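You operate a simulated robot arm through the tools that you are given. There is no shell and no other tool. Be economical: measure what you need, move in short steps, check, and stop when the job is done.

You are at the controls of a simulated robot arm. One attempt, no reset.

TASK
Tighten the yellow plate's bolts in the order 2, 1, 3.
Fine: use the red wrench until each ring shows green, then stand it back.

The check looks at the end state, three seconds after you hand in, the way a careful person would. Anything else that was tipped, shoved, dropped, spilled or broken makes it a failure.

THE ROBOT
A 7-joint arm with a two-finger parallel gripper, fixed in place. Base frame: the origin is at the foot of the arm, x ahead of it, y to its left, z up; the work surface is at about z = 850. Lengths are in mm, angles in rad, forces in N, time in s.
Its first joint turns from -2.601 to 2.601 rad. Payload 3.5 kg.
Tool frame: the origin (TCP) lies between the finger pads and is the grasp point; the fingertips stand 23 mm ahead of it; z points along the fingers, y is the line along which they close. Largest opening 94 mm; finger width 38, thickness 10; the body of the gripper, 54 by 96 mm, starts 39 mm behind the TCP.
Orientation is told as [roll, pitch, yaw] about the base's x, y, z axes, in that order, counted from this pose: with the fingers straight down and closing along the base's y, the tool's x points along the base's -x, its y along +y and its z along -z.

THE INTERFACE
- The arm moves only by the tool move_arm. Its argument "plan" is a list of rows, each a list of 7 numbers: the turn, a rotation vector about the tool's x, y, z in rad, then the shift along the tool's x, y, z in mm, then the closure, from 0 (fully open) to 1 (shut). In form: [[wx, wy, wz, tx, ty, tz, jaw], ...]. A call has 1 to 8 rows; each row shifts and turns the commanded pose from where the row before left it, along the tool's axes as they then stand. A row lasts 0.2 s, in which the tool goes at most 50 mm and 0.15 rad; a call with a longer step from one row to the next is refused whole, and so is a gripper value outside its range. Where a pose cannot be reached the arm comes as near as it can. A force on the tool above 40 N (or 10 N above the force at the start of the call, whichever is more), or a blocked arm, ends the call early, and 0.2 s more pass. The fingers move at their own pace (about 153 mm/s each) and stop on an object; they squeeze with about 34 N. The grip force told is the motor's: it shows also when the fingers shut on nothing. Time passes only in rows, and 0.2 s behind the last, so rows that do not move let the fingers close. The reply holds the time, the measured pose of the TCP, the force on the tool along the base axes, the opening and the grip force, in the units named above and with some noise, with the torque about the TCP (base axes, N m) and any sound that the robot's microphone picked up.
- Cameras (640 x 400 px; columns grow to the right, rows downward): "scene" is fixed at [220.2, -499.6, 1473.3]; the picture's right is [-0.54, -0.84, 0.00], its down [-0.57, 0.36, -0.74] and it looks along [0.62, -0.40, -0.67] (base axes); focal length 302 px, centre (320, 200). "wrist" rides on the gripper at [86, 16, -74] in the tool frame; the picture's right is [-0.18, 0.98, 0.00], its down [-0.58, -0.11, -0.81] and it looks along [-0.79, -0.15, 0.59] (tool axes); focal length 243 px, centre (320, 200). There is no depth. A picture from a camera that has moved, and an enlarged one, comes with that camera's place and axes in the base frame and with its lens.
- get_image(camera): a new picture of that camera. The clock stands still meanwhile.
- inspect(camera, box): a new picture of the part [left, top, right, bottom] of that camera's present view, enlarged. The clock stands still meanwhile.
- finish_job(): hands the job in; it is judged then, once.

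Work in short steps. Places have to be worked out from the pictures, the camera data and where the tool is seen: move nearer, look again, correct. Check each grasp and each placing, and mend what went wrong. You have 120 turns and 68 pictures in all, those below and enlarged ones among them. Open the gripper and draw the arm clear of the work before you hand the job in, unless the task says otherwise.

The tools are called as name(argument=value, ...) on one line, values as JSON. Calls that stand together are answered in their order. move_arm: Moves the arm, as the interface text tells. Its arguments: {"type":"object","properties":{"plan":{"type":"array","items":{"type":"array","items":{"type":"number"}}}},"required":["plan"]} The other tools are called the same way: get_image (camera) takes a picture; inspect (camera, box) takes an enlarged picture of a part of a camera's view; finish_job () hands the job in.

At the start:

```text
time_s: 0.0
position: [931.2, -579.4, 1119.9]
ee_rot: [0.0, -0.001, 0.001]
contact_force: [0.4, -0.5, -0.4]
wrist_torque: [0.04, 0.01, 0.06]
gripper_width: 93.9
grasp_force: 0.1
```

scene: 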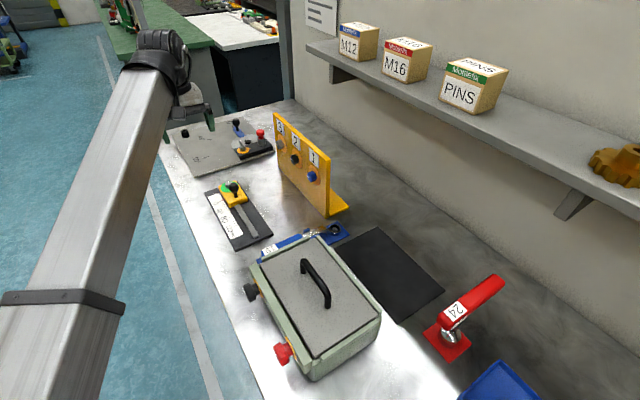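
wrist: 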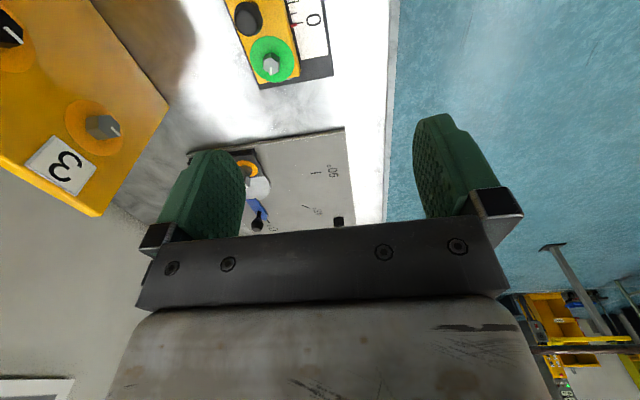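

The scene shows a vertical yellow plate with three bolts and a red tool, labelled 24, standing on a red base. I'll enlarge both.

inspect(camera="scene", box=[240, 90, 380, 230])

inspect(camera="scene", box=[380, 250, 540, 390])

inspect(camera="scene", box=[160, 100, 360, 270])

```text
2.86 times, centred on (310, 160) of scene
camera zoom: at [220.2, -499.6, 1473.3], right [-0.54, -0.84, 0.0], down [-0.57, 0.36, -0.74], along [0.62, -0.4, -0.67], focal length 863 px, centre (349, 314)
```

zoom: 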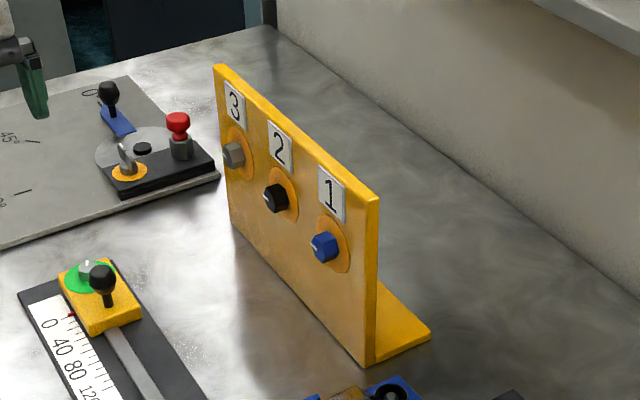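

```text
2.86 times, centred on (460, 320) of scene
camera zoom: at [220.2, -499.6, 1473.3], right [-0.54, -0.84, 0.0], down [-0.57, 0.36, -0.74], along [0.62, -0.4, -0.67], focal length 863 px, centre (-80, -143)
```

zoom: 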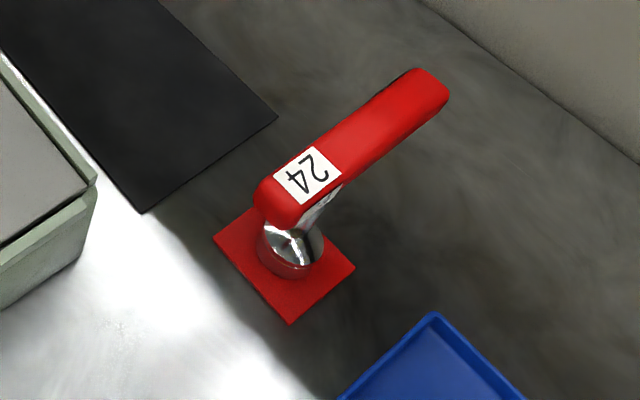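

```text
2.35 times, centred on (260, 185) of scene
camera zoom: at [220.2, -499.6, 1473.3], right [-0.54, -0.84, 0.0], down [-0.57, 0.36, -0.74], along [0.62, -0.4, -0.67], focal length 710 px, centre (461, 235)
```

zoom: 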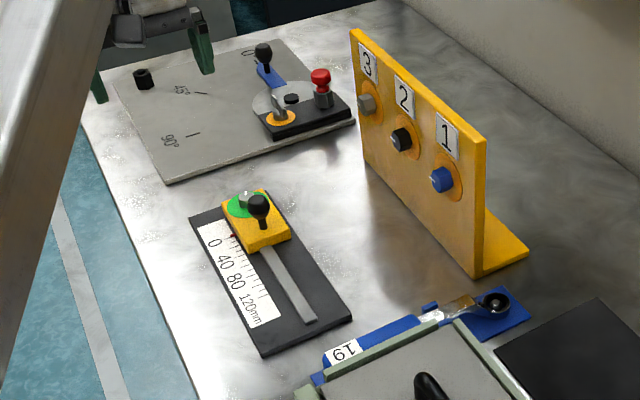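

The plate stands along x at y≈-845 and faces +y, with bolts at x≈759/847/938 and z≈990. The red wrench stand is near (295,-857), so I'll move toward it to look closely.

move_arm(plan=[[0, 0, 0, 45, 0, 0, 0], [0, 0, 0, 45, 0, 0, 0], [0, 0, 0, 45, 0, 0, 0], [0, 0, 0, 45, 0, 0, 0], [0, 0, 0, 45, 0, 0, 0], [0, 0, 0, 45, 0, 0, 0], [0, 0, 0, 45, 0, 0, 0], [0, 0, 0, 45, 0, 0, 0]])

move_arm(plan=[[0, 0, 0.15, 0, 0, 0, 0], [0, 0, 0.15, 0, 0, 0, 0], [0, 0, 0.15, 0, 0, 0, 0], [0, 0, 0.15, 0, 0, 0, 0], [0, 0, 0.15, 0, 0, 0, 0], [0, 0, 0.15, 0, 0, 0, 0], [0, 0, 0.15, 0, 0, 0, 0], [0, 0, 0.15, 0, 0, 0, 0]])

get_image(camera="wrist")

get_image(camera="scene")

```text
time_s: 1.8
position: [571.5, -579.7, 1119.7]
ee_rot: [0.002, 0.001, 0.0]
contact_force: [0.0, -0.1, -0.6]
wrist_torque: [0.01, -0.03, 0.02]
gripper_width: 94.1
grasp_force: 0.0
```

```text
time_s: 2.2
position: [570.7, -580.6, 1120.6]
ee_rot: [-0.006, -0.001, -0.113]
contact_force: [-8.5, -17.1, -4.3]
wrist_torque: [1.58, -1.19, 1.88]
gripper_width: 94.0
grasp_force: 0.0
stopped in row 2: the force on the tool passed its limit at 104 N (the readings are from after the stop); the commanded pose is now the measured one
```

```text
62 pictures are left
camera wrist: at [487.2, -554.8, 1192.9], right [0.29, 0.96, -0.01], down [0.57, -0.17, 0.81], along [0.77, -0.24, -0.59], focal length 243 px, centre (320, 200)
```

wrist: 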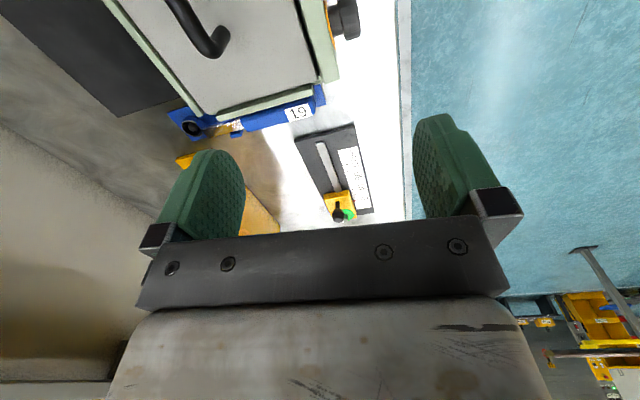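

```text
61 pictures are left
```

scene: 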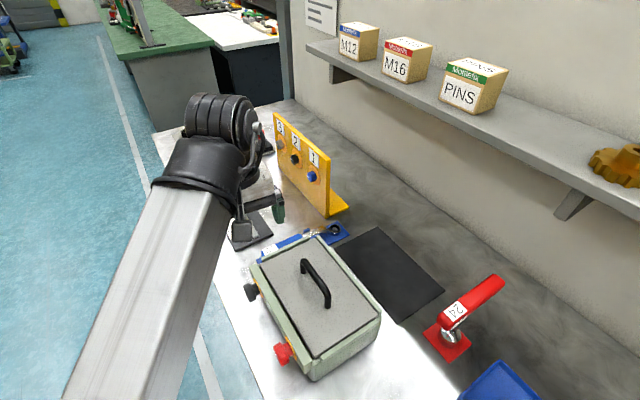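

The turn stopped at 104 N with nothing visible near the fingers. I'll try a small, slow turn to see whether the force comes back.

move_arm(plan=[[0, 0, 0, 0, 0, 0, 0], [0, 0, 0.03, 0, 0, 0, 0], [0, 0, 0.03, 0, 0, 0, 0]])

```text
time_s: 2.7
position: [570.5, -580.7, 1121.0]
ee_rot: [-0.007, 0.0, -0.111]
contact_force: [-5.9, -10.1, -3.3]
wrist_torque: [0.87, -0.73, 1.08]
gripper_width: 93.8
grasp_force: 0.1
stopped in row 2: the force on the tool passed its limit at 52 N (the readings are from after the stop); the commanded pose is now the measured one
```

The camera mount seems to press on the forearm when I turn that way here. I'll turn back, move toward x≈250 at this height, and try again closer in.

move_arm(plan=[[0, 0, -0.11, 0, 0, 0, 0], [0, 0, 0, 40, 0, 0, 0], [0, 0, 0, 40, 0, 0, 0], [0, 0, 0, 40, 0, 0, 0], [0, 0, 0, 40, 0, 0, 0], [0, 0, 0, 40, 0, 0, 0], [0, 0, 0, 40, 0, 0, 0], [0, 0, 0, 40, 0, 0, 0]])

move_arm(plan=[[0, 0, 0.1, 0, 0, 0, 0], [0, 0, 0.1, 0, 0, 0, 0], [0, 0, 0.1, 0, 0, 0, 0], [0, 0, 0.1, 0, 0, 0, 0], [0, 0, 0.1, 0, 0, 0, 0], [0, 0, 0.1, 0, 0, 0, 0], [0, 0, 0.1, 0, 0, 0, 0], [0, 0, 0.1, 0, 0, 0, 0]])

get_image(camera="wrist")

```text
time_s: 4.5
position: [301.0, -593.9, 1085.8]
ee_rot: [-0.018, -0.003, -0.004]
contact_force: [-0.3, -0.3, -0.1]
wrist_torque: [0.0, 0.02, -0.02]
gripper_width: 93.8
grasp_force: 0.1
out of reach, approached as far as the arm can: row 5, 6, 7, 8
```

```text
time_s: 5.6
position: [298.9, -593.6, 1085.6]
ee_rot: [-0.017, -0.007, -0.38]
contact_force: [-11.7, -12.0, -2.6]
wrist_torque: [0.94, -1.36, 1.56]
gripper_width: 94.0
grasp_force: 0.1
stopped in row 5: the force on the tool passed its limit at 74 N (the readings are from after the stop); the commanded pose is now the measured one
```

```text
60 pictures are left
camera wrist: at [226.5, -546.4, 1157.0], right [0.54, 0.84, -0.01], down [0.5, -0.3, 0.81], along [0.68, -0.44, -0.58], focal length 243 px, centre (320, 200)
```

wrist: 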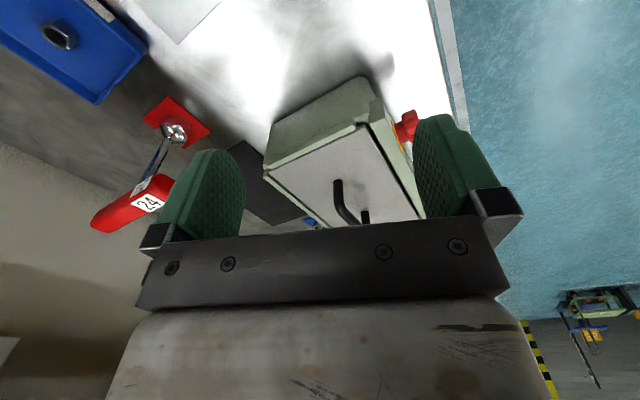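

The wrench is now in view, with a head in the stand, a rising steel shaft and a red handle. I'll enlarge it.

inspect(camera="wrist", box=[70, 80, 230, 240])

```text
2.50 times, centred on (150, 160) of wrist
camera zoom: at [226.5, -546.4, 1157.0], right [0.54, 0.84, -0.01], down [0.5, -0.3, 0.81], along [0.68, -0.44, -0.58], focal length 606 px, centre (745, 300)
```

zoom: 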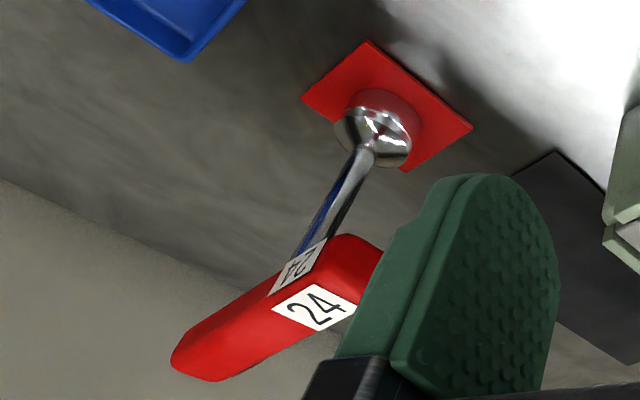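

Triangulating both views gives a T-wrench. Its shaft is vertical at about (299,-847), and the handle lies along y from about -785 to -937 with its top at z≈1009. I'll yaw to +π/2 so the fingers close along x and the camera sits on the outer side, away from the forearm.

move_arm(plan=[[0, 0, -0.14, 0, 0, 0, 0], [0, 0, -0.14, 0, 0, 0, 0], [0, 0, -0.14, 0, 0, 0, 0], [0, 0, -0.14, 0, 0, 0, 0], [0, 0, -0.14, 0, 0, 0, 0], [0, 0, -0.14, 0, 0, 0, 0], [0, 0, -0.14, 0, 0, 0, 0]])

move_arm(plan=[[0, 0, -0.14, 0, 0, 0, 0], [0, 0, -0.14, 0, 0, 0, 0], [0, 0, -0.14, 0, 0, 0, 0], [0, 0, -0.14, 0, 0, 0, 0], [0, 0, -0.14, 0, 0, 0, 0], [0, 0, -0.14, 0, 0, 0, 0], [0, 0, -0.13, 0, 0, 0, 0]])

```text
time_s: 7.2
position: [301.7, -595.0, 1084.7]
ee_rot: [-0.016, 0.008, 0.6]
contact_force: [0.3, -0.1, 1.0]
wrist_torque: [0.01, -0.03, 0.03]
gripper_width: 93.9
grasp_force: 0.0
```

```text
time_s: 8.8
position: [299.6, -593.6, 1085.0]
ee_rot: [-0.003, 0.016, 1.57]
contact_force: [0.0, -0.2, -0.6]
wrist_torque: [-0.01, -0.03, -0.01]
gripper_width: 93.8
grasp_force: 0.0
```

Yaw is +π/2. Next I move out in -y toward the wrench, with the fingertips staying well above the handle, and then look.

move_arm(plan=[[0, 0, 0, 30, 0, -10, 0], [0, 0, 0, 35, 0, 0, 0], [0, 0, 0, 35, 0, 0, 0], [0, 0, 0, 35, 0, 0, 0], [0, 0, 0, 35, 0, 0, 0], [0, 0, 0, 30, 0, 0, 0]])

get_image(camera="wrist")

get_image(camera="scene")

```text
time_s: 10.2
position: [299.7, -794.8, 1097.9]
ee_rot: [-0.001, 0.017, 1.565]
contact_force: [-0.3, 0.2, -0.6]
wrist_torque: [0.02, 0.01, -0.01]
gripper_width: 94.1
grasp_force: 0.1
```

```text
58 pictures are left
camera wrist: at [282.7, -879.6, 1173.3], right [-0.98, 0.19, 0.0], down [0.11, 0.59, 0.8], along [0.15, 0.78, -0.61], focal length 243 px, centre (320, 200)
```

wrist: 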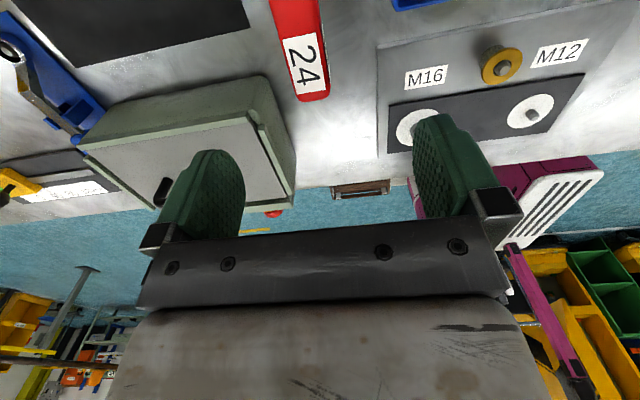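

```text
57 pictures are left
```

scene: 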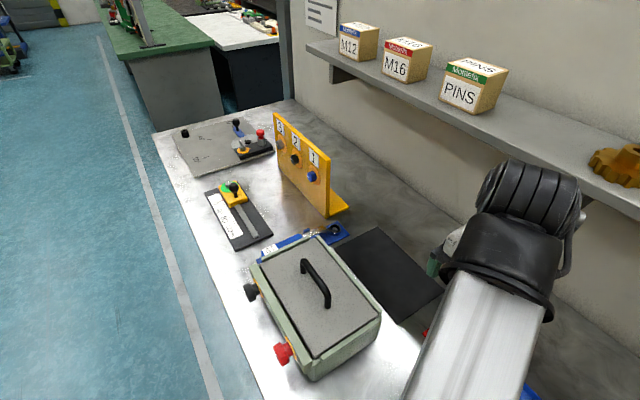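

From this view the handle's centreline is at x≈306, it's about 27 mm wide, and its near end is at y≈-786. I'll centre above it, remove the small tilt and look again for the shaft.

move_arm(plan=[[0.017, 0, 0, 30, -6, 0, 0], [0, 0, 0, 28, 0, 0, 0], [0, 0, 0, 0, 0, 20, 0], [0, 0, 0, 0, 0, 10, 0]])

get_image(camera="wrist")

```text
time_s: 11.2
position: [304.6, -853.0, 1069.3]
ee_rot: [-0.02, 0.017, 1.566]
contact_force: [-1.0, -0.3, 0.0]
wrist_torque: [0.0, -0.01, 0.01]
gripper_width: 93.6
grasp_force: 0.0
```

```text
56 pictures are left
camera wrist: at [287.4, -937.7, 1143.3], right [-0.98, 0.19, -0.02], down [0.1, 0.59, 0.8], along [0.16, 0.78, -0.6], focal length 243 px, centre (320, 200)
```

wrist: 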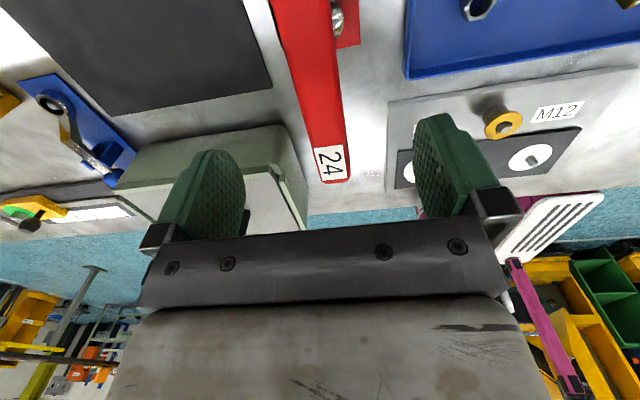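

The head is at about (302,-858) and the handle is centred between the fingers. I'll level the tool, shift 4 mm and descend to z≈997 with the fingers open.

move_arm(plan=[[-0.02, -0.017, 0, 4, 0, 0, 0], [0, 0, 0, 0, 0, 20, 0], [0, 0, 0, 0, 0, 20, 0], [0, 0, 0, 0, 0, 20, 0], [0, 0, 0, 0, 0, 12, 0]])

get_image(camera="wrist")

get_image(camera="scene")

```text
time_s: 12.4
position: [305.5, -858.1, 998.1]
ee_rot: [0.003, -0.002, 1.565]
contact_force: [-0.3, -0.7, 0.9]
wrist_torque: [0.01, -0.01, 0.02]
gripper_width: 93.9
grasp_force: 0.1
```

```text
55 pictures are left
camera wrist: at [289.1, -943.7, 1070.6], right [-0.98, 0.19, 0.0], down [0.11, 0.58, 0.81], along [0.15, 0.79, -0.59], focal length 243 px, centre (320, 200)
```

wrist: 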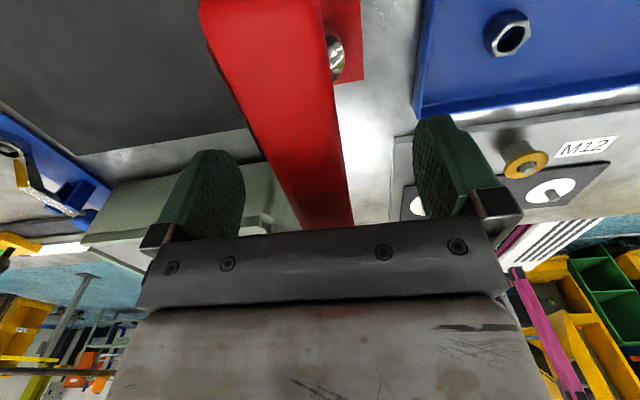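

```text
54 pictures are left
```

scene: 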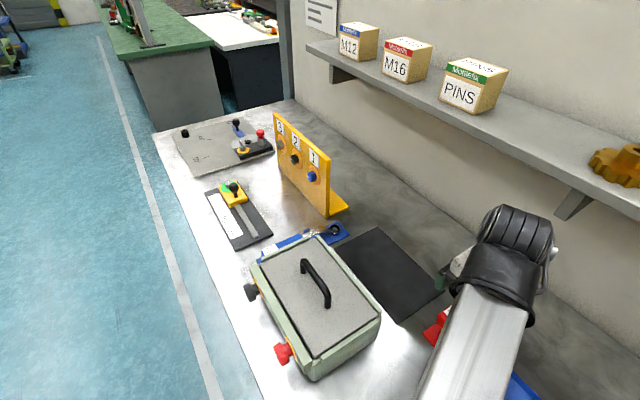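

The handle is between the fingers and the head lies directly below the TCP at y≈-860. I'll close now.

move_arm(plan=[[0, 0, 0, 0, 0, 0, 0.4], [0, 0, 0, 0, 0, 0, 0.7], [0, 0, 0, 0, 0, 0, 1], [0, 0, 0, 0, 0, 0, 1], [0, 0, 0, 0, 0, 0, 1]])

```text
time_s: 13.6
position: [304.7, -857.4, 998.9]
ee_rot: [0.002, -0.001, 1.565]
contact_force: [0.9, -0.3, 0.0]
wrist_torque: [-0.05, -0.12, 0.0]
gripper_width: 25.8
grasp_force: 34.2
```

Gripped at 25.8 mm with almost no side force. I'll lift gently and check.

move_arm(plan=[[0, 0, 0, 0, 0, -5, 1], [0, 0, 0, 0, 0, -10, 1], [0, 0, 0, 0, 0, -20, 1], [0, 0, 0, 0, 0, -25, 1], [0, 0, 0, 0, 0, -25, 1]])

get_image(camera="wrist")

inspect(camera="scene", box=[380, 200, 580, 400])

```text
time_s: 14.8
position: [306.1, -857.0, 1083.9]
ee_rot: [0.001, 0.001, 1.565]
contact_force: [0.6, 1.3, -2.8]
wrist_torque: [-0.06, 0.01, 0.02]
gripper_width: 25.5
grasp_force: 34.0
```

```text
53 pictures are left
camera wrist: at [289.0, -943.9, 1156.8], right [-0.98, 0.19, 0.0], down [0.11, 0.58, 0.81], along [0.15, 0.79, -0.59], focal length 243 px, centre (320, 200)
```

wrist: 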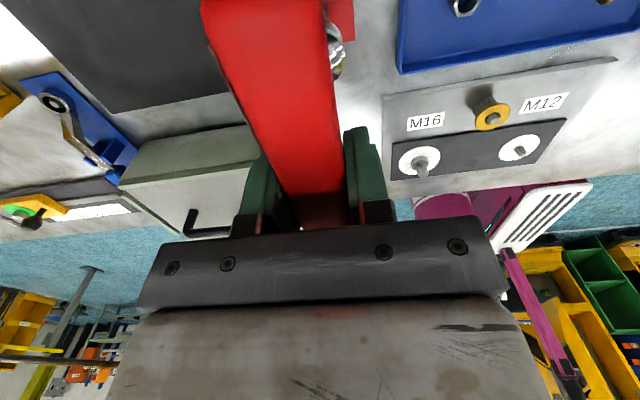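

```text
2.00 times, centred on (480, 300) of scene
camera zoom: at [220.2, -499.6, 1473.3], right [-0.54, -0.84, 0.0], down [-0.57, 0.36, -0.74], along [0.62, -0.4, -0.67], focal length 604 px, centre (0, 0)
```

zoom: 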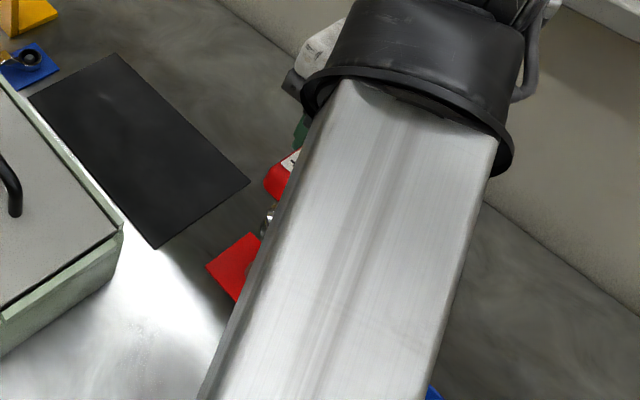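

The wrench came up cleanly. I'll raise further to clear the box and move toward x≈480.

move_arm(plan=[[0, 0, 0, 0, 0, -35, 1], [0, 0, 0, 0, 0, -35, 1], [0, 0, 0, -15, -35, 0, 1], [0, 0, 0, -20, -35, 0, 1], [0, 0, 0, -20, -35, 0, 1], [0, 0, 0, -20, -35, 0, 1], [0, 0, 0, -20, -35, 0, 1]])

get_image(camera="scene")

```text
time_s: 16.4
position: [481.1, -765.1, 1151.7]
ee_rot: [0.0, 0.0, 1.565]
contact_force: [0.4, 0.5, -2.5]
wrist_torque: [0.03, 0.04, 0.01]
gripper_width: 25.9
grasp_force: 34.3
```

```text
51 pictures are left
```

scene: 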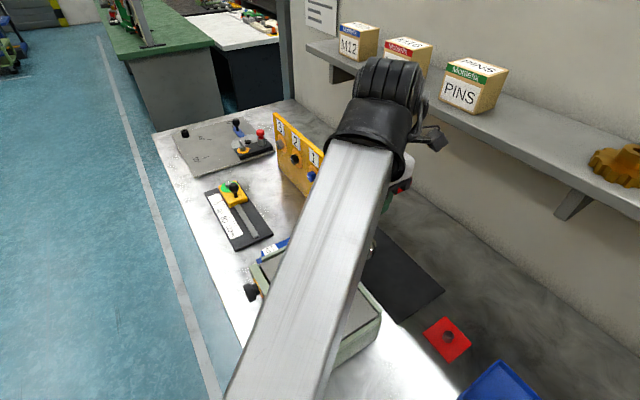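

The wrench is held straight and clear. Next I roll the tool so it points toward the plate (-y), watching the forces.

move_arm(plan=[[0, 0.13, 0, 0, 0, 0, 1], [0, 0.13, 0, 0, 0, 0, 1], [0, 0.13, 0, 0, 0, 0, 1], [0, 0.13, 0, 0, 0, 0, 1], [0, 0.13, 0, 0, 0, 0, 1], [0, 0.13, 0, 0, 0, 0, 1]])

move_arm(plan=[[0, 0.13, 0, 0, 0, 0, 1], [0, 0.13, 0, 0, 0, 0, 1], [0, 0.13, 0, 0, 0, 0, 1], [0, 0.13, 0, 0, 0, 0, 1], [0, 0.13, 0, 0, 0, 0, 1], [0, 0.14, 0, 0, 0, 0, 1]])

get_image(camera="scene")

get_image(camera="wrist")

```text
time_s: 17.8
position: [480.7, -762.8, 1153.3]
ee_rot: [0.002, 0.782, 1.57]
contact_force: [-0.7, -0.1, -2.3]
wrist_torque: [0.06, 0.05, 0.0]
gripper_width: 26.1
grasp_force: 34.1
```

```text
time_s: 19.2
position: [480.7, -762.8, 1152.6]
ee_rot: [2.635, 1.57, -2.081]
contact_force: [-0.3, 0.2, -3.4]
wrist_torque: [0.03, 0.01, -0.05]
gripper_width: 25.8
grasp_force: 33.6
```

```text
50 pictures are left
```

scene: 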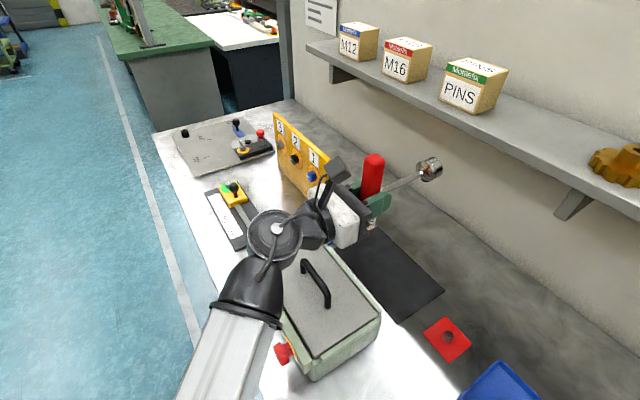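

```text
49 pictures are left
camera wrist: at [465.8, -688.1, 1237.5], right [-0.98, 0.0, -0.18], down [0.11, 0.81, -0.58], along [0.15, -0.59, -0.79], focal length 243 px, centre (320, 200)
```

wrist: 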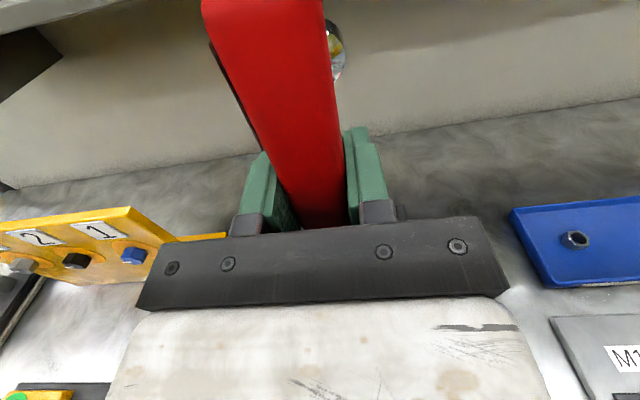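

The wrench is now horizontal, socket toward -y, handle vertical. I'll enlarge its head to find the tip and the hex orientation, and enlarge the bolts.

inspect(camera="scene", box=[350, 140, 450, 220])

inspect(camera="wrist", box=[0, 190, 160, 290])

```text
5.00 times, centred on (400, 180) of scene
camera zoom: at [220.2, -499.6, 1473.3], right [-0.54, -0.84, 0.0], down [-0.57, 0.36, -0.74], along [0.62, -0.4, -0.67], focal length 1510 px, centre (-80, 300)
```

zoom: 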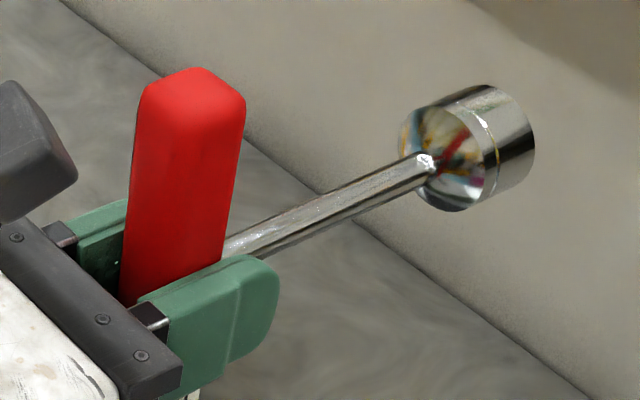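

```text
4.00 times, centred on (80, 240) of wrist
camera zoom: at [465.8, -688.1, 1237.5], right [-0.98, 0.0, -0.18], down [0.11, 0.81, -0.58], along [0.15, -0.59, -0.79], focal length 970 px, centre (1280, 40)
```

zoom: 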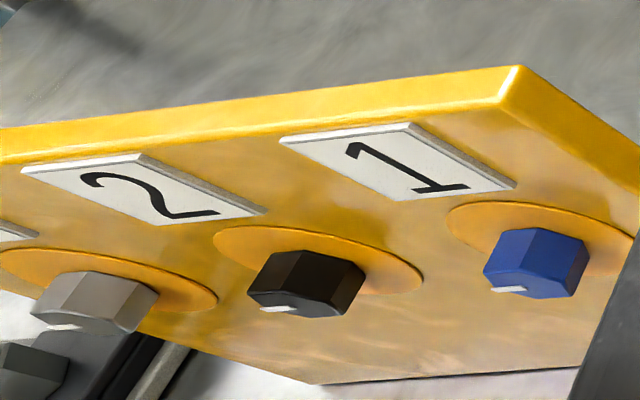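

The socket is about 150 mm ahead of the TCP with a 38 mm head. I'll back away from the plate and then move across in front of bolt 2 for a better look.

move_arm(plan=[[0, 0, 0, 0, 0, -40, 1], [0, 0, 0, 0, 0, -40, 1], [0, 0, 0, 0, 0, -40, 1], [0, 0, 0, 0, 0, -40, 1], [0, 0, 0, 0, -40, 0, 1], [0, 0, 0, 0, -40, 0, 1], [0, 0, 0, 0, -40, 0, 1], [0, 0, 0, 0, -40, 0, 1]])

move_arm(plan=[[0, 0, 0, 0, -40, 0, 1], [0, 0, 0, 0, -40, 0, 1], [0, 0, 0, 0, -40, 0, 1], [0, 0, 0, 0, -40, 0, 1], [0, 0, 0, 0, -40, 0, 1]])

get_image(camera="wrist")

get_image(camera="scene")

```text
time_s: 21.0
position: [642.7, -604.7, 1152.7]
ee_rot: [1.448, 1.57, 3.015]
contact_force: [-0.3, 0.5, -3.5]
wrist_torque: [0.06, -0.01, 0.0]
gripper_width: 26.1
grasp_force: 33.8
```

```text
time_s: 22.2
position: [841.4, -604.2, 1150.8]
ee_rot: [1.264, 1.57, 2.83]
contact_force: [0.1, 0.3, -2.9]
wrist_torque: [0.02, -0.01, 0.01]
gripper_width: 25.8
grasp_force: 34.1
```

```text
46 pictures are left
camera wrist: at [825.9, -529.8, 1235.2], right [-0.98, 0.01, -0.18], down [0.11, 0.81, -0.58], along [0.14, -0.59, -0.79], focal length 243 px, centre (320, 200)
```

wrist: 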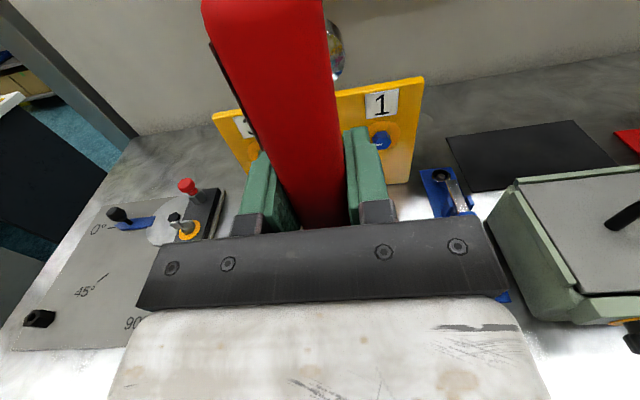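

```text
45 pictures are left
```

scene: 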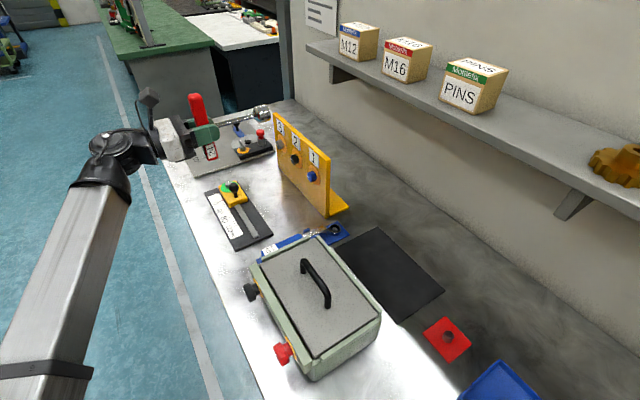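

I can reach the bolts comfortably. The plate corner is near (720,-841), its height is about 205, and bolt 2 is near (862,-825,980). I'll zoom in on the bolts to read their hex orientation.

inspect(camera="scene", box=[268, 125, 328, 190])

inspect(camera="wrist", box=[350, 80, 430, 190])

```text
6.15 times, centred on (298, 158) of scene
camera zoom: at [220.2, -499.6, 1473.3], right [-0.54, -0.84, 0.0], down [-0.57, 0.36, -0.74], along [0.62, -0.4, -0.67], focal length 1858 px, centre (455, 462)
```

zoom: 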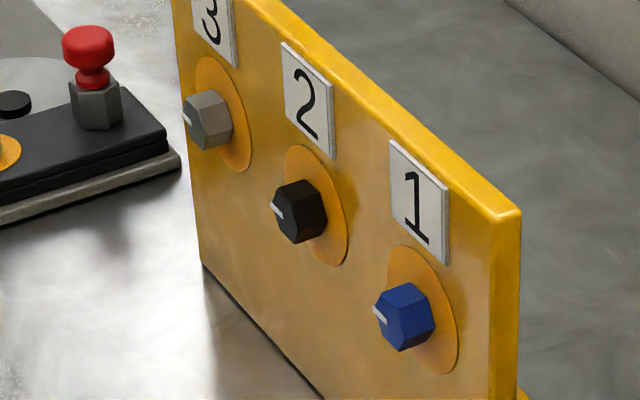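

```text
3.64 times, centred on (390, 135) of wrist
camera zoom: at [825.9, -529.8, 1235.2], right [-0.98, 0.01, -0.18], down [0.11, 0.81, -0.58], along [0.14, -0.59, -0.79], focal length 882 px, centre (66, 436)
```

zoom: 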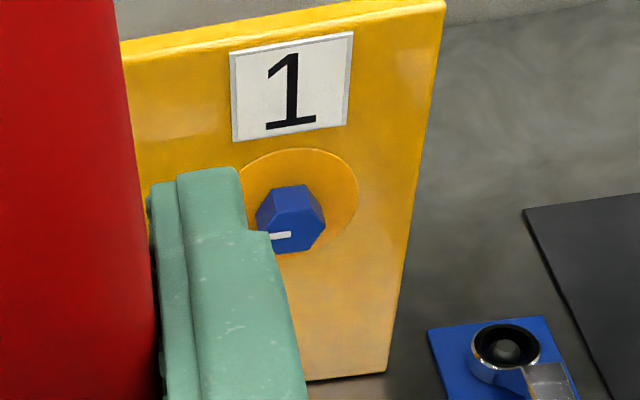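

All marks point toward +x. I need to know whether a vertex or a flat lies there, so I'll zoom harder on bolt 1.

inspect(camera="wrist", box=[362, 115, 402, 155])

inspect(camera="scene", box=[284, 148, 324, 188])

```text
10.00 times, centred on (382, 135) of wrist
camera zoom: at [825.9, -529.8, 1235.2], right [-0.98, 0.01, -0.18], down [0.11, 0.81, -0.58], along [0.14, -0.59, -0.79], focal length 2426 px, centre (-300, 850)
```

zoom: 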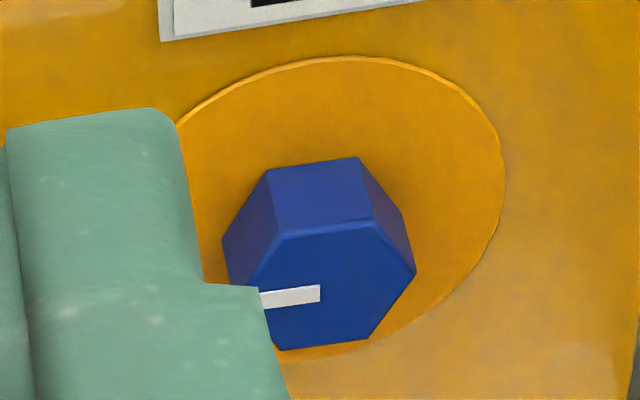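

```text
10.00 times, centred on (304, 168) of scene
camera zoom: at [220.2, -499.6, 1473.3], right [-0.54, -0.84, 0.0], down [-0.57, 0.36, -0.74], along [0.62, -0.4, -0.67], focal length 3020 px, centre (480, 520)
```

zoom: 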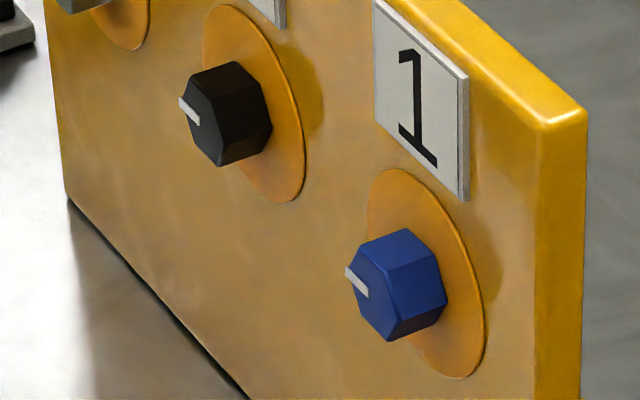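

The bolts have flats on top and bottom and vertices along ±x, with bolt 1's end face near (776,-825,970) and bolt 2 about 90 mm further. I'll lower to z≈1000 in front of bolt 2, well short of it, and compare the tip with the bolt.

move_arm(plan=[[0, 0, 0, -30, -12, 0, 1], [0, 0, 0, -40, -12, 0, 1], [0, 0, 0, -40, 0, 0, 1], [0, 0, 0, -40, 0, 10, 1], [0, 0, 0, 0, 0, 20, 1]])

get_image(camera="wrist")

inspect(camera="scene", box=[160, 80, 340, 240])

```text
time_s: 23.4
position: [865.1, -633.9, 1001.7]
ee_rot: [1.377, 1.569, 2.945]
contact_force: [0.2, 0.2, -2.7]
wrist_torque: [0.04, 0.01, 0.01]
gripper_width: 25.7
grasp_force: 33.5
```

```text
40 pictures are left
camera wrist: at [850.6, -559.6, 1086.2], right [-0.98, 0.0, -0.18], down [0.11, 0.81, -0.58], along [0.14, -0.59, -0.79], focal length 243 px, centre (320, 200)
```

wrist: 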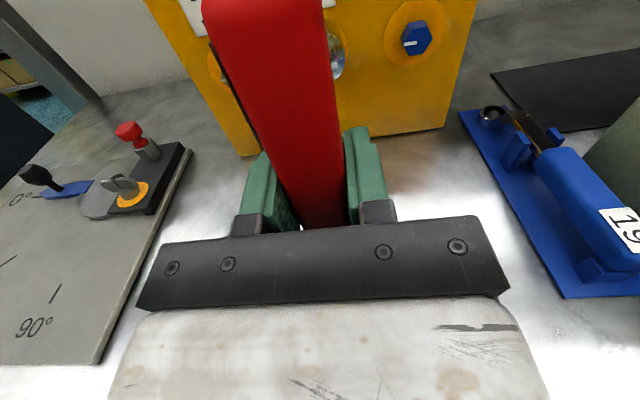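

```text
2.50 times, centred on (250, 160) of scene
camera zoom: at [220.2, -499.6, 1473.3], right [-0.54, -0.84, 0.0], down [-0.57, 0.36, -0.74], along [0.62, -0.4, -0.67], focal length 755 px, centre (495, 300)
```

zoom: 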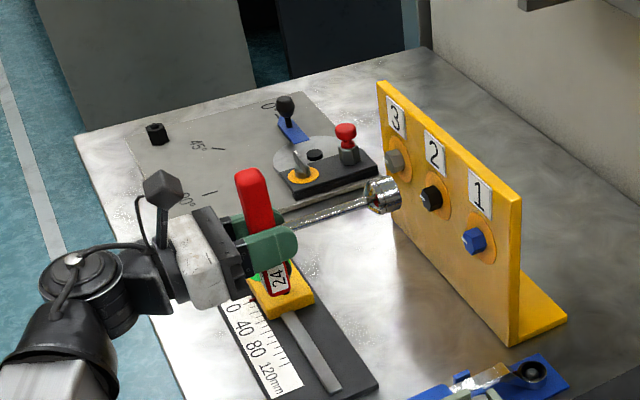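

The predicted and seen tip positions agree within a few mm. I'll zoom on the tip and bolt 2 to get the remaining offset.

inspect(camera="scene", box=[290, 135, 350, 185])

inspect(camera="wrist", box=[310, 0, 450, 90])

```text
8.00 times, centred on (320, 160) of scene
camera zoom: at [220.2, -499.6, 1473.3], right [-0.54, -0.84, 0.0], down [-0.57, 0.36, -0.74], along [0.62, -0.4, -0.67], focal length 2416 px, centre (320, 520)
```

zoom: 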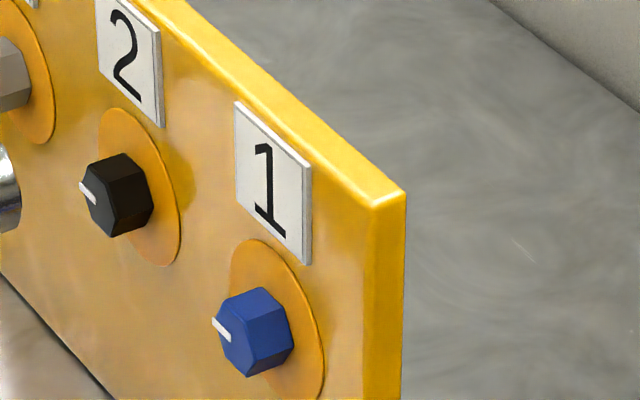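

```text
4.44 times, centred on (380, 45) of wrist
camera zoom: at [850.6, -559.6, 1086.2], right [-0.98, 0.0, -0.18], down [0.11, 0.81, -0.58], along [0.14, -0.59, -0.79], focal length 1078 px, centre (53, 889)
```

zoom: 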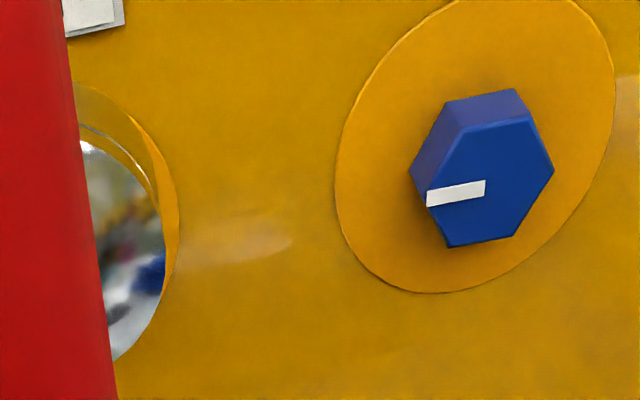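

Both wrist rays and the scene put bolt 2's end face at about (866,-820,976), and the wrench axis is about 1 mm above the TCP. I'll align to x 866, z 975 and bring the tip to about 10 mm short.

move_arm(plan=[[0, 0, 0, -14, -1, 0, 1], [0, 0, 0, -13, 0, 0, 1], [0, 0, 0, 0, 0, 12, 1], [0, 0, 0, 0, 0, 10, 1]])

inspect(camera="scene", box=[260, 130, 330, 190])

inspect(camera="wrist", box=[200, 0, 460, 140])

```text
time_s: 24.4
position: [865.8, -655.6, 974.8]
ee_rot: [1.33, 1.568, 2.895]
contact_force: [0.3, -0.6, -3.5]
wrist_torque: [0.07, -0.01, 0.02]
gripper_width: 25.7
grasp_force: 33.9
```

```text
6.67 times, centred on (295, 160) of scene
camera zoom: at [220.2, -499.6, 1473.3], right [-0.54, -0.84, 0.0], down [-0.57, 0.36, -0.74], along [0.62, -0.4, -0.67], focal length 2013 px, centre (487, 467)
```

zoom: 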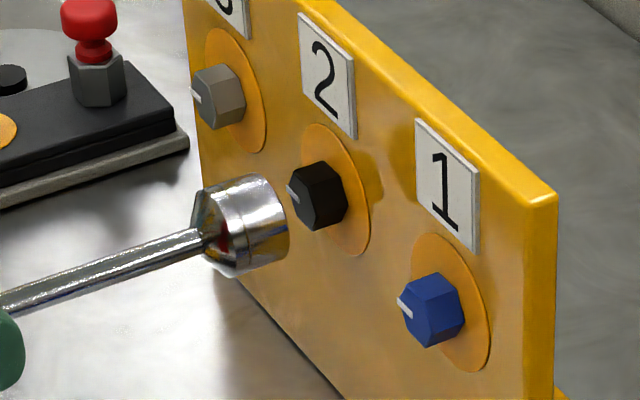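

```text
2.46 times, centred on (330, 70) of wrist
camera zoom: at [851.3, -581.8, 1059.2], right [-0.98, 0.0, -0.18], down [0.11, 0.81, -0.58], along [0.14, -0.59, -0.79], focal length 597 px, centre (295, 520)
```

zoom: 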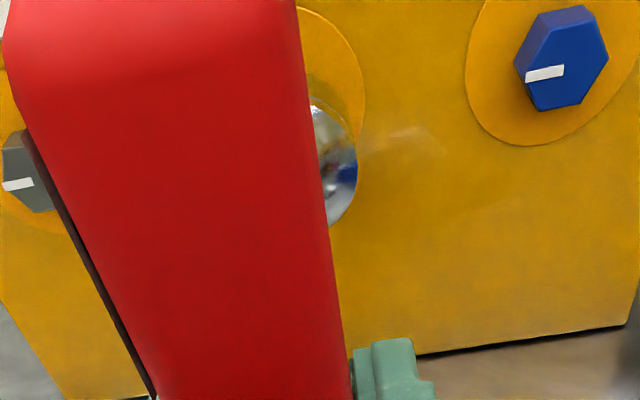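

The gap to bolt 2 is about 18 mm, and averaging the bolts 1 and 3 sightings puts bolt 2's x at about 868. I'll shift +2 in x and +1 in z, then advance in small force-watched steps.

move_arm(plan=[[0, 0, 0, 1, -2, 0, 1], [0, 0, 0, 0, 0, 5, 1], [0, 0, 0, 0, 0, 5, 1], [0, 0, 0, 0, 0, 3, 1], [0, 0, 0, 0, 0, 2, 1], [0, 0, 0, 0, 0, 2, 1], [0, 0, 0, 0, 0, 2, 1], [0, 0, 0, 0, 0, 2, 1]])

inspect(camera="scene", box=[260, 130, 330, 190])

```text
time_s: 26.2
position: [868.1, -674.6, 976.1]
ee_rot: [1.061, 1.569, 2.629]
contact_force: [-5.4, 32.8, -6.2]
wrist_torque: [0.89, 0.05, -0.43]
gripper_width: 25.7
grasp_force: 34.1
```

```text
6.67 times, centred on (295, 160) of scene
camera zoom: at [220.2, -499.6, 1473.3], right [-0.54, -0.84, 0.0], down [-0.57, 0.36, -0.74], along [0.62, -0.4, -0.67], focal length 2013 px, centre (487, 467)
```

zoom: 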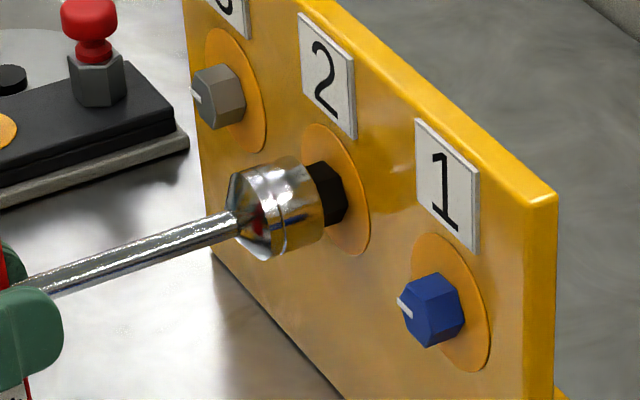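

The socket touches the bolt face (about 33 N, so tip ≈145 mm ahead) with the contact on the rim's +x/lower side. I'll ease off, shift slightly that way and press again.

move_arm(plan=[[0, 0, 0, 0, 0, -3, 1], [0, 0, 0, -2, -2, 0, 1], [0, 0, 0, 0, 0, 1.5, 1], [0, 0, 0, 0, 0, 1.5, 1], [0, 0, 0, 0, 0, 1, 1], [0, 0, 0, 0, 0, 1, 1]])

```text
time_s: 27.1
position: [869.5, -676.3, 972.8]
ee_rot: [1.549, 1.571, 3.113]
contact_force: [0.0, 0.8, -5.8]
wrist_torque: [0.33, 0.03, 0.03]
gripper_width: 26.1
grasp_force: 34.1
stopped in row 4: the force on the tool passed its limit at 46 N (the readings are from after the stop); the commanded pose is now the measured one
```

It still won't enter with the handle vertical, so the hex phase is probably 30° off. I'll back off, turn -30° about the tool axis, recentre and press lightly.

move_arm(plan=[[0, 0, 0, 2, 1, -6, 1], [0, 0, -0.13, 0, 0, 0, 1], [0, 0, -0.13, 0, 0, 0, 1], [0, 0, -0.13, 0, 0, 0, 1], [0, 0, -0.13, 0, 0, 0, 1], [0, 0, 0, 0, 0, 0, 1]])

move_arm(plan=[[0, 0, 0, 0, 0, 3, 1], [0, 0, 0, 0, 0, 2, 1], [0, 0, 0, 0, 0, 1.5, 1], [0, 0, 0, 0, 0, 1.5, 1], [0, 0, 0, 0, 0, 1.5, 1], [0, 0, 0, 0, 0, 1.5, 1]])

inspect(camera="wrist", box=[120, 0, 520, 250])

inspect(camera="scene", box=[260, 130, 330, 190])

```text
time_s: 28.6
position: [869.0, -670.1, 976.0]
ee_rot: [1.574, 1.047, 3.141]
contact_force: [1.0, 1.1, -3.1]
wrist_torque: [0.02, 0.03, 0.0]
gripper_width: 25.6
grasp_force: 33.9
```

```text
time_s: 29.9
position: [869.5, -680.8, 975.6]
ee_rot: [1.574, 1.047, 3.138]
contact_force: [-0.7, 2.0, -7.0]
wrist_torque: [0.7, 0.0, -0.03]
gripper_width: 25.9
grasp_force: 33.6
```

```text
1.60 times, centred on (320, 125) of wrist
camera zoom: at [899.2, -606.4, 1057.1], right [-0.94, 0.0, 0.33], down [-0.19, 0.81, -0.56], along [-0.27, -0.59, -0.76], focal length 388 px, centre (320, 320)
```

zoom: 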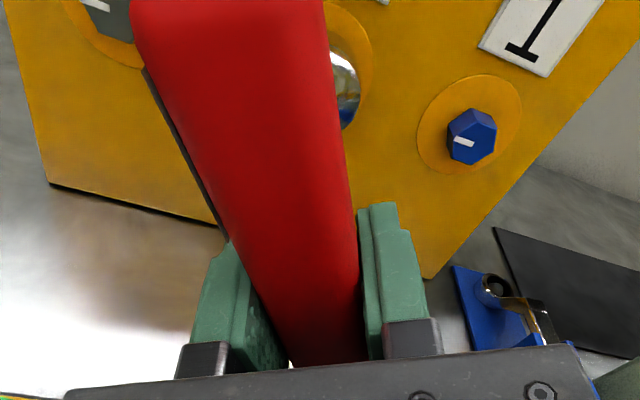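

```text
6.67 times, centred on (295, 160) of scene
camera zoom: at [220.2, -499.6, 1473.3], right [-0.54, -0.84, 0.0], down [-0.57, 0.36, -0.74], along [0.62, -0.4, -0.67], focal length 2013 px, centre (487, 467)
```

zoom: 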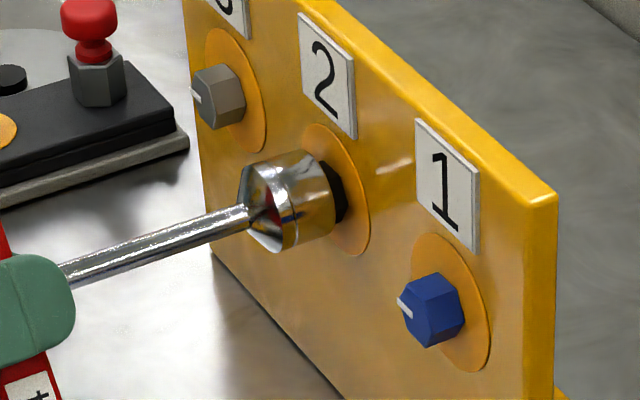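

It slid about 6 mm onto the bolt with almost no axial force, so the phase is right. I'll keep pushing gently until it seats.

move_arm(plan=[[0, 0, 0, -0.87, -0.5, 2, 1], [0, 0, 0, 0, 0, 2, 1], [0, 0, 0, 0, 0, 2, 1], [0, 0, 0, 0, 0, 2, 1], [0, 0, 0, 0, 0, 2, 1], [0, 0, 0, 0, 0, 2, 1]])

```text
time_s: 31.1
position: [867.8, -686.6, 972.6]
ee_rot: [1.567, 1.049, 3.138]
contact_force: [-0.1, 10.1, -5.0]
wrist_torque: [-1.16, 0.03, 0.78]
gripper_width: 25.6
grasp_force: 34.1
stopped in row 5: the force on the tool passed its limit at 44 N (the readings are from after the stop); the commanded pose is now the measured one
```

It's seated at y≈-687. Now I turn clockwise (positive about the tool axis) in small steps and watch the torque.

move_arm(plan=[[0, 0, 0.08, 0, 0, 0, 1], [0, 0, 0.08, 0, 0, 0, 1], [0, 0, 0.08, 0, 0, 0, 1], [0, 0, 0.08, 0, 0, 0, 1]])

inspect(camera="scene", box=[260, 130, 330, 190])

```text
time_s: 32.1
position: [869.6, -686.6, 973.0]
ee_rot: [1.557, 1.369, 3.123]
contact_force: [6.7, 14.3, -9.7]
wrist_torque: [-0.2, 0.94, 0.68]
gripper_width: 25.7
grasp_force: 33.9
```

```text
6.67 times, centred on (295, 160) of scene
camera zoom: at [220.2, -499.6, 1473.3], right [-0.54, -0.84, 0.0], down [-0.57, 0.36, -0.74], along [0.62, -0.4, -0.67], focal length 2013 px, centre (487, 467)
```

zoom: 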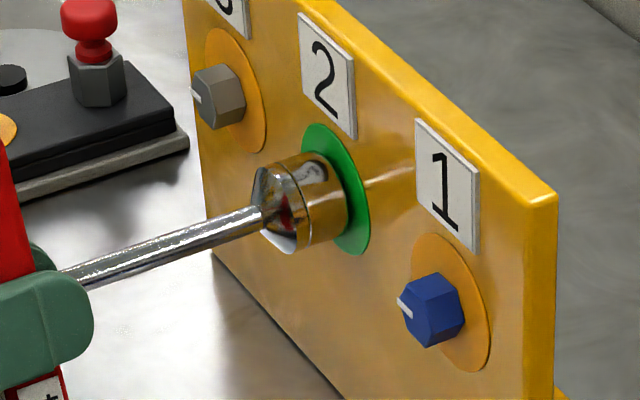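

Bolt 2's ring is already green, so I stop turning, pull straight off and check.

move_arm(plan=[[0, 0, -0.02, 0, 0, -2, 1], [0, 0, 0, 0, 0, -4, 1], [0, 0, 0, 0, 0, -6, 1], [0, 0, 0, 0, 0, -8, 1], [0, 0, 0, 0, 0, -10, 1], [0, 0, 0, 0, 0, -10, 1]])

inspect(camera="scene", box=[230, 110, 335, 200])

```text
time_s: 33.5
position: [868.5, -649.3, 974.4]
ee_rot: [1.561, 1.348, 3.126]
contact_force: [-0.2, -0.2, -3.0]
wrist_torque: [0.06, -0.02, 0.02]
gripper_width: 25.8
grasp_force: 34.6
```

```text
4.44 times, centred on (282, 155) of scene
camera zoom: at [220.2, -499.6, 1473.3], right [-0.54, -0.84, 0.0], down [-0.57, 0.36, -0.74], along [0.62, -0.4, -0.67], focal length 1342 px, centre (487, 400)
```

zoom: 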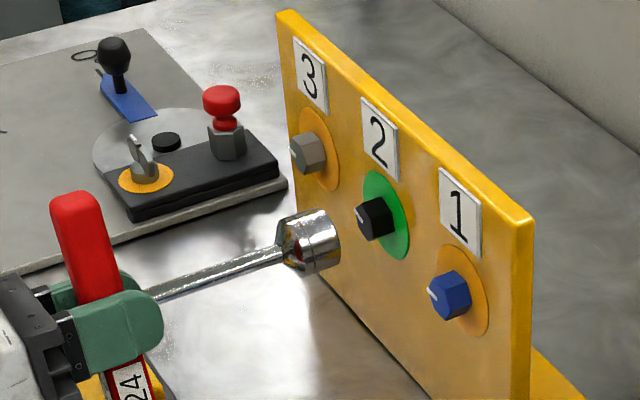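

Bolt 2 is green and released. Next I turn back to the 30° phase and shift 93 mm in -x to bolt 1.

move_arm(plan=[[0, 0, -0.15, 0, 0, 0, 1], [0, 0, -0.15, 0, 0, 0, 1], [0, 0, 0, -15.5, 26.8, 0, 1], [0, 0, 0, -15.5, 26.8, 0, 1], [0, 0, 0, -15.5, 26.8, 0, 1], [0, 0, 0, 0, 0, 8, 1]])

inspect(camera="scene", box=[270, 140, 340, 200])

get_image(camera="wrist")

```text
time_s: 35.0
position: [774.9, -654.6, 973.1]
ee_rot: [1.567, 1.048, 3.133]
contact_force: [-0.5, 0.4, -2.2]
wrist_torque: [0.0, 0.02, -0.03]
gripper_width: 25.8
grasp_force: 34.1
```

```text
6.67 times, centred on (305, 170) of scene
camera zoom: at [220.2, -499.6, 1473.3], right [-0.54, -0.84, 0.0], down [-0.57, 0.36, -0.74], along [0.62, -0.4, -0.67], focal length 2013 px, centre (420, 400)
```

zoom: 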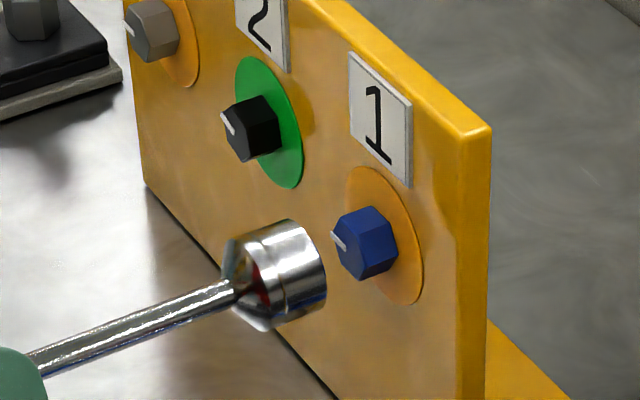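

```text
28 pictures are left
camera wrist: at [805.7, -580.8, 1054.2], right [-0.94, 0.0, 0.33], down [-0.19, 0.81, -0.56], along [-0.27, -0.59, -0.76], focal length 243 px, centre (320, 200)
```

wrist: 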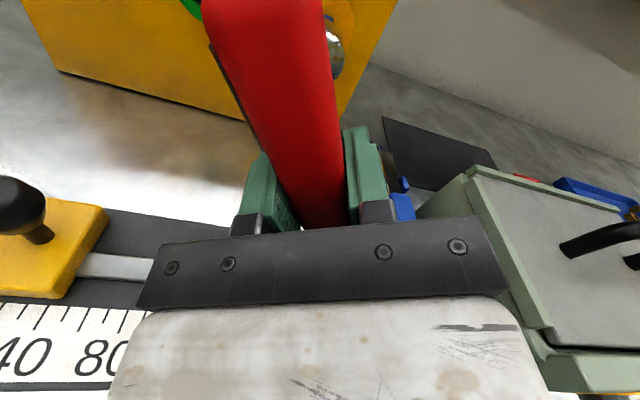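

Bolt 1 is aligned within a couple of mm and the gap is about 20 mm. I'll raise 1 mm and slide on.

move_arm(plan=[[0, 0, 0, 0.87, 0.5, 5, 1], [0, 0, 0, 0, 0, 6, 1], [0, 0, 0, 0, 0, 5, 1], [0, 0, 0, 0, 0, 3, 1], [0, 0, 0, 0, 0, 2, 1], [0, 0, 0, 0, 0, 2, 1], [0, 0, 0, 0, 0, 2, 1], [0, 0, 0, 0, 0, 2, 1]])

```text
time_s: 36.8
position: [773.6, -682.8, 973.1]
ee_rot: [1.563, 1.049, 3.129]
contact_force: [-9.5, 4.5, -13.4]
wrist_torque: [-0.49, 0.02, 0.73]
gripper_width: 26.0
grasp_force: 33.9
```

It's on the bolt with a small sideways load. I'll relax that by 1 mm and finish seating.

move_arm(plan=[[0, 0, 0, -1.3, 0.35, 0, 1], [0, 0, 0, 0, 0, 1.5, 1], [0, 0, 0, 0, 0, 1.5, 1]])

```text
time_s: 37.7
position: [773.7, -682.4, 972.4]
ee_rot: [1.563, 1.05, 3.13]
contact_force: [-2.4, 11.4, -0.4]
wrist_torque: [-0.75, -0.01, 0.46]
gripper_width: 25.5
grasp_force: 33.7
stopped in row 3: the force on the tool passed its limit at 42 N (the readings are from after the stop); the commanded pose is now the measured one
```

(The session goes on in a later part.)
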